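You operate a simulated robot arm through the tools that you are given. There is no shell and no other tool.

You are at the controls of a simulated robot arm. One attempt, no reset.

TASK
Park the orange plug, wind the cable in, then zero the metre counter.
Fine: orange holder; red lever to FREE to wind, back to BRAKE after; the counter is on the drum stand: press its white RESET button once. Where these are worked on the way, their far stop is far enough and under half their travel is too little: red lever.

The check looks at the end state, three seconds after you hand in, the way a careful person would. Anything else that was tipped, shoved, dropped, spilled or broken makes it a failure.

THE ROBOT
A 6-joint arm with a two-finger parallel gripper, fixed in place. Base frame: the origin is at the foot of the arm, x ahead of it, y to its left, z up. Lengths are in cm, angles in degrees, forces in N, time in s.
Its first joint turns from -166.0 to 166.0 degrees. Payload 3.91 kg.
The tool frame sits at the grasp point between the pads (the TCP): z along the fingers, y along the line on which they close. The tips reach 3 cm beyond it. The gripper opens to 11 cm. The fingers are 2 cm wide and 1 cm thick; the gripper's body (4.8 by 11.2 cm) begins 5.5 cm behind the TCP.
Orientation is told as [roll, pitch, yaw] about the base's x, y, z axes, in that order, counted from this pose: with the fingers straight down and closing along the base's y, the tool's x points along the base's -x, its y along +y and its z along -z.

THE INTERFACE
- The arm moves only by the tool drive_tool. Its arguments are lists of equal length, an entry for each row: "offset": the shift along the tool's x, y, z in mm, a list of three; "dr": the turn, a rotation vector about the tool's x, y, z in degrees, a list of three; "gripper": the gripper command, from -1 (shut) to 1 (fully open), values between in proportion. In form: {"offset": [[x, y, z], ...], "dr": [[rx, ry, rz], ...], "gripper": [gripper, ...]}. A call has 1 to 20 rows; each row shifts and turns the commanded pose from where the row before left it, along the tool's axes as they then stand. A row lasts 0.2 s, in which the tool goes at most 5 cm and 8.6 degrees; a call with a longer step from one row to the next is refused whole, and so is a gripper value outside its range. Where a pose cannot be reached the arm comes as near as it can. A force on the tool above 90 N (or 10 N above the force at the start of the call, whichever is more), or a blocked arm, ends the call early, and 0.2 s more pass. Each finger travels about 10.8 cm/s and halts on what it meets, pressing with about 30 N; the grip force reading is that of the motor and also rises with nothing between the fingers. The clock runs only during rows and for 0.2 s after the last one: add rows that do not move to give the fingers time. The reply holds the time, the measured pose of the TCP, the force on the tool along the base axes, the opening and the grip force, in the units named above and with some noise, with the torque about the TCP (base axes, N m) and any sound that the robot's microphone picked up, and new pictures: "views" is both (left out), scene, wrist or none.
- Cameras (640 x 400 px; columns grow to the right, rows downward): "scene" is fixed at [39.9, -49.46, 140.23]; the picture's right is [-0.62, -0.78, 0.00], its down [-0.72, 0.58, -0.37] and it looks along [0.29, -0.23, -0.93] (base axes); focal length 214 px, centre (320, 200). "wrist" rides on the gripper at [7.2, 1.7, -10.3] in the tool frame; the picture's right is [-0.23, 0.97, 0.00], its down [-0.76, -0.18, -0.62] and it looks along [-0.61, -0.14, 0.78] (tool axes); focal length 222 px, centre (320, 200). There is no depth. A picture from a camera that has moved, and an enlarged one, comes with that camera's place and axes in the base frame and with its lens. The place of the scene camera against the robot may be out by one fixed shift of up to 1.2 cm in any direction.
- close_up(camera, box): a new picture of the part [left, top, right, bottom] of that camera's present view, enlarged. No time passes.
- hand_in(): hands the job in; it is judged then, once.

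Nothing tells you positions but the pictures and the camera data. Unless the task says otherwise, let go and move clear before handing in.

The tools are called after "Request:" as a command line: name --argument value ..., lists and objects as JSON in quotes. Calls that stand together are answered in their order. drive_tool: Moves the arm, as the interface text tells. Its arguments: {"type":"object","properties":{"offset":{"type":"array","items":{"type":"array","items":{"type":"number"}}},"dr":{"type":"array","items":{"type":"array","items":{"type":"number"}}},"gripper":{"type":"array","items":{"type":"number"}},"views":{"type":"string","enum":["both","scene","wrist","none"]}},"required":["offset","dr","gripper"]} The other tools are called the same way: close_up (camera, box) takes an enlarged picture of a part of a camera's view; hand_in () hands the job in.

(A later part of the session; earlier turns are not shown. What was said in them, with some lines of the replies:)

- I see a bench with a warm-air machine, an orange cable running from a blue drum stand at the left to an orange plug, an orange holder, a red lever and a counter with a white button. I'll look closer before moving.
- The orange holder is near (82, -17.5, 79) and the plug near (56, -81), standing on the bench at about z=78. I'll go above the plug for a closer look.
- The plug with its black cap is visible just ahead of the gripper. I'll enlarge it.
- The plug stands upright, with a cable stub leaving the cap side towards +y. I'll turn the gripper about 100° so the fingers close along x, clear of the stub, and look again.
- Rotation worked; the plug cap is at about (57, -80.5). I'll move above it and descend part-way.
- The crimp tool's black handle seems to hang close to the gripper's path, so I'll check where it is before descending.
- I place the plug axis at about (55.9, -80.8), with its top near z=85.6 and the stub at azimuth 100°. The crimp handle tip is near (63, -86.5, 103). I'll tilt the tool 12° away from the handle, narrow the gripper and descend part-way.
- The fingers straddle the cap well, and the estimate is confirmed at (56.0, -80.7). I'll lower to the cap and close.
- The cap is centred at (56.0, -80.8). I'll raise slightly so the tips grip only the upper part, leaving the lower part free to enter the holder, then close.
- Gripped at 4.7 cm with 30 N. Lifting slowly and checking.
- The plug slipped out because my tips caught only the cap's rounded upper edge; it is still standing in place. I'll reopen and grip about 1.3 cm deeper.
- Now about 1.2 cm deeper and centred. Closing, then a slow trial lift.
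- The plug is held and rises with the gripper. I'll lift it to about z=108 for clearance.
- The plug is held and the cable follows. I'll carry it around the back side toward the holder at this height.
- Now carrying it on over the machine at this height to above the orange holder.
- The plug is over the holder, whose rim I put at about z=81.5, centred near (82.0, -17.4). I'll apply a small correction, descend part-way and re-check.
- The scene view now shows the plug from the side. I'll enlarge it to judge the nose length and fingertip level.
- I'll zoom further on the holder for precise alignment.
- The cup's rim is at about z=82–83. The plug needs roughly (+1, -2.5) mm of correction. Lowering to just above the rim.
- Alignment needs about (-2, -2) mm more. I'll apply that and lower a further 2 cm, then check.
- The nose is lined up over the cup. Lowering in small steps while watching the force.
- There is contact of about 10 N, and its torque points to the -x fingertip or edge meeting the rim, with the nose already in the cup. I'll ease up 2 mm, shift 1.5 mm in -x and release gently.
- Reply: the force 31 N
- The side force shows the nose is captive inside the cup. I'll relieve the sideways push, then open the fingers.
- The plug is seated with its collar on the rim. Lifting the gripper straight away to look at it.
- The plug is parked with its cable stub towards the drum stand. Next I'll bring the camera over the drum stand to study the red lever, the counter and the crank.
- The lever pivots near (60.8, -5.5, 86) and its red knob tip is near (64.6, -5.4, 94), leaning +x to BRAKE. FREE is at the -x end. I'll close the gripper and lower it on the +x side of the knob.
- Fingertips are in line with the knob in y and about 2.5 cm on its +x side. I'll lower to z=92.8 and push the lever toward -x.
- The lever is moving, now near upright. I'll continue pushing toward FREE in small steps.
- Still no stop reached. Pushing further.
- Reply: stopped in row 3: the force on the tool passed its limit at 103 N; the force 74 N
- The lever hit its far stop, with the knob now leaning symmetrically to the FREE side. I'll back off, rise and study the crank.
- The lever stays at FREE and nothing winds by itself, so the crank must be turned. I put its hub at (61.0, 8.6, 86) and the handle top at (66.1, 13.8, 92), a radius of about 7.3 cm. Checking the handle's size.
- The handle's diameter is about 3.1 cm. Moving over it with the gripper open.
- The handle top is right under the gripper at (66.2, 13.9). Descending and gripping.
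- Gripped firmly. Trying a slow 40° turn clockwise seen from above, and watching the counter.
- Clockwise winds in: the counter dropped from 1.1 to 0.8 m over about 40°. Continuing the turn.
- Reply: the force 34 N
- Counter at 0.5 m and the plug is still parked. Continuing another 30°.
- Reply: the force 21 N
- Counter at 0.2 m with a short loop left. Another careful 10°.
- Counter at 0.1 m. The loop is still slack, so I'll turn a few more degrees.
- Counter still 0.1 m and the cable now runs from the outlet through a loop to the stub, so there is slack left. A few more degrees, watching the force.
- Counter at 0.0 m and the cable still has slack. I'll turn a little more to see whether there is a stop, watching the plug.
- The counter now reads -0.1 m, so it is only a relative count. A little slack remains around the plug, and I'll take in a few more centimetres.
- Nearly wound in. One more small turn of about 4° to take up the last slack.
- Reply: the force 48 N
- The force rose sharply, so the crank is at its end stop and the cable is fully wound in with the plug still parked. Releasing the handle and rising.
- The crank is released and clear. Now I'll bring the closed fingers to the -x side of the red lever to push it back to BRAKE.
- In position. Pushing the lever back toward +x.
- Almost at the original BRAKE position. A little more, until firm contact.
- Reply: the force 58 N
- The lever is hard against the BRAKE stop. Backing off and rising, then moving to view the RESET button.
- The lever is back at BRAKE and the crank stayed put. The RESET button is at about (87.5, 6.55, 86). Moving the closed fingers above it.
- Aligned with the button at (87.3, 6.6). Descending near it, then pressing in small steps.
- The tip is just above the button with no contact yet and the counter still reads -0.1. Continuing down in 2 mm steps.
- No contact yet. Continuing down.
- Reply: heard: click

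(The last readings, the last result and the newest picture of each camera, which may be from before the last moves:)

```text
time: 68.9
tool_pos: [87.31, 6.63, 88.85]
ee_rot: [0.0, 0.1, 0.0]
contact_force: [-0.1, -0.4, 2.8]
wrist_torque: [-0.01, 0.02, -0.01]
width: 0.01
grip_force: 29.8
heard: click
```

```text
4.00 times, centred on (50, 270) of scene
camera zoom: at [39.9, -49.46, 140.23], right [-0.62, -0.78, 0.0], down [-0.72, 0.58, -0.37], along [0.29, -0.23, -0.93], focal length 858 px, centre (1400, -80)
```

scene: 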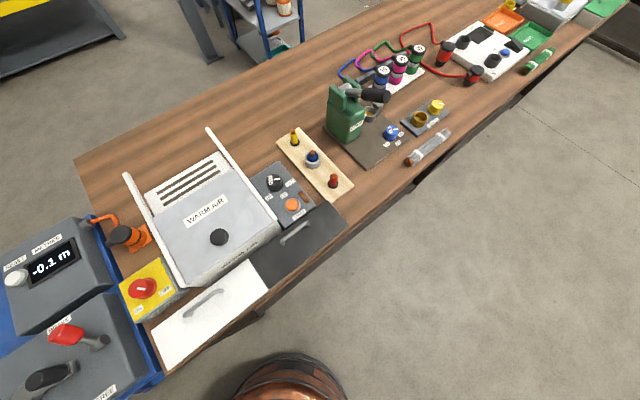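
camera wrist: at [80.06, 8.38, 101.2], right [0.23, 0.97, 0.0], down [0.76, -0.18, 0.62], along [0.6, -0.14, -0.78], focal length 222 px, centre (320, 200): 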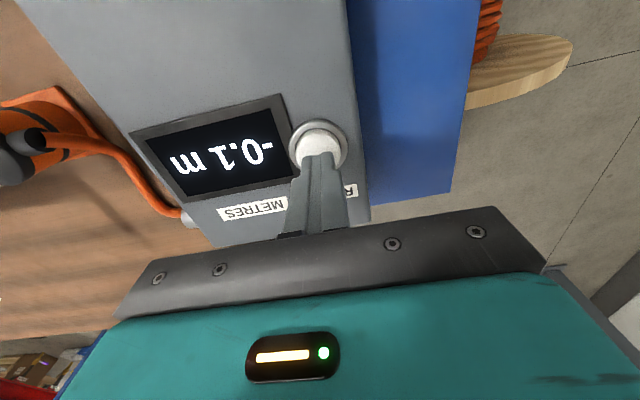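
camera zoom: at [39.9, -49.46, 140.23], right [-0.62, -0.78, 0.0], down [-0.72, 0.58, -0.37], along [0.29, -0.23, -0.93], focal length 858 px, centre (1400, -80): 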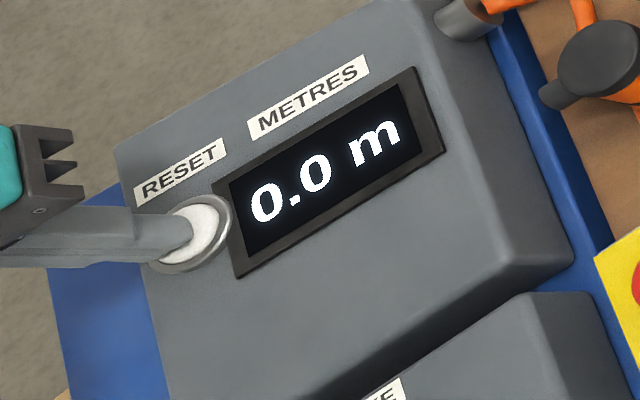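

A click was heard and the counter reads 0.0 m. Lifting straight up and moving clear.

Request:
drive_tool --offset '[[0, 0, -30], [0, 0, -45], [0, 0, -45], [0, 0, -45], [0, 0, -45], [0, 0, -45], [30, 0, -20], [0, 0, 0]]' --dr '[[0, 0, 0], [0, 0, 0], [0, 0, 0], [0, 0, 0], [0, 0, 0], [0, 0, 0], [0, 0, 0], [0, 0, 0]]' --gripper '[-1, -1, -1, -1, -1, -1, -1, -1]'

Request:
close_up --camera "scene" --box '[0, 200, 200, 400]'

Request:
close_up --camera "scene" --box '[70, 190, 170, 260]'

Request:
close_up --camera "wrist" --box '[160, 0, 480, 200]'

```text
time: 70.7
tool_pos: [84.61, 6.57, 116.23]
ee_rot: [0.1, 0.2, 0.0]
contact_force: [0.5, 0.1, 0.0]
wrist_torque: [-0.01, 0.0, -0.02]
width: 0.03
grip_force: 29.8
camera wrist: at [77.33, 8.26, 126.69], right [0.23, 0.97, 0.0], down [0.76, -0.18, 0.62], along [0.6, -0.14, -0.78], focal length 222 px, centre (320, 200)
```

scene: 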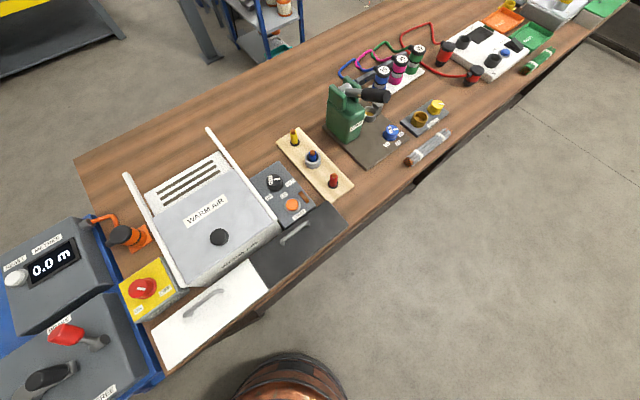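
wrist: 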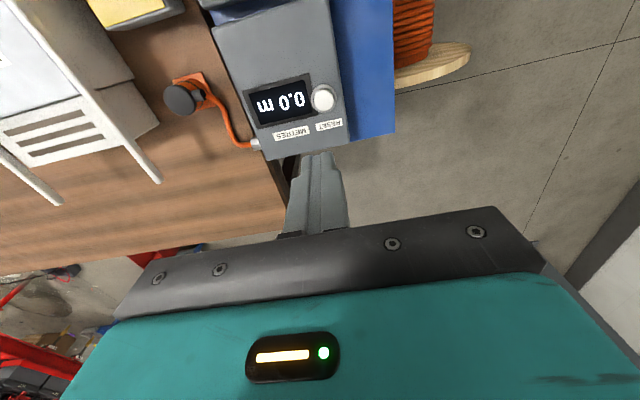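

```text
2.00 times, centred on (100, 300) of scene
camera zoom: at [39.9, -49.46, 140.23], right [-0.62, -0.78, 0.0], down [-0.72, 0.58, -0.37], along [0.29, -0.23, -0.93], focal length 429 px, centre (760, 0)
```

zoom: 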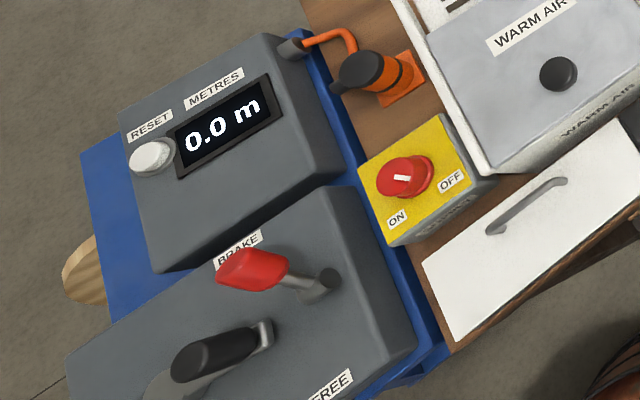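

```text
5.71 times, centred on (120, 225) of scene
camera zoom: at [39.9, -49.46, 140.23], right [-0.62, -0.78, 0.0], down [-0.72, 0.58, -0.37], along [0.29, -0.23, -0.93], focal length 1226 px, centre (1463, 57)
```

zoom: 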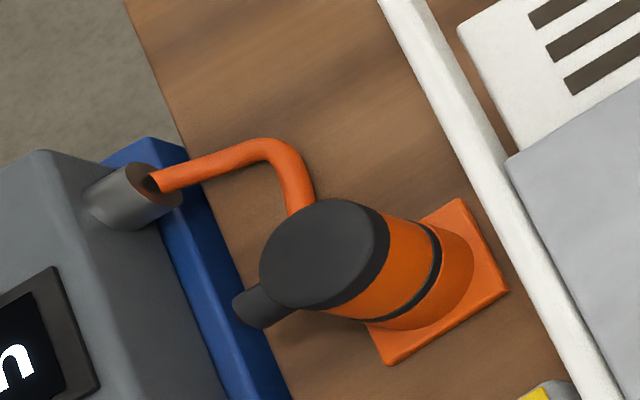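

```text
2.00 times, centred on (320, 100) of wrist
camera zoom: at [77.33, 8.26, 126.69], right [0.23, 0.97, 0.0], down [0.76, -0.18, 0.62], along [0.6, -0.14, -0.78], focal length 444 px, centre (320, 400)
```

zoom: 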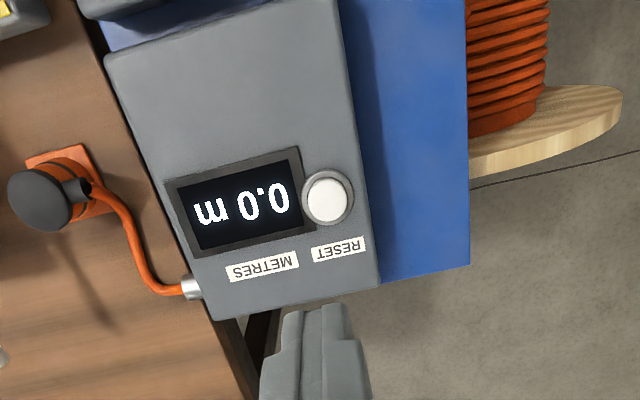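

Everything is in its end state: the plug sits in the orange holder with the cable wound in, the lever is at BRAKE and the counter reads 0.0 m. The arm is clear and nothing else was disturbed, so I'm handing in.

Request:
hand_in

```text
The job is handed in.
```

The job is handed in, and each step looked complete in the last pictures:

- **Plug:** it stands in the orange holder with its collar on the rim, and it stayed there while the cable was wound in.
- **Cable:** I set the red lever to FREE and turned the crank clockwise until the force rose sharply, which I took as its end stop. A short, slightly curved length remains between the drum outlet and the plug.
- **Lever:** it is back against its stop at BRAKE.
- **Counter:** I pressed RESET once and heard a click. It had wound down past zero to -0.1 m and now reads 0.0 m.

My first grip on the plug slipped off its cap. The plug stayed standing, and the second, deeper grip held. I saw nothing else on the bench moved or knocked, and the arm was clear before I handed in.
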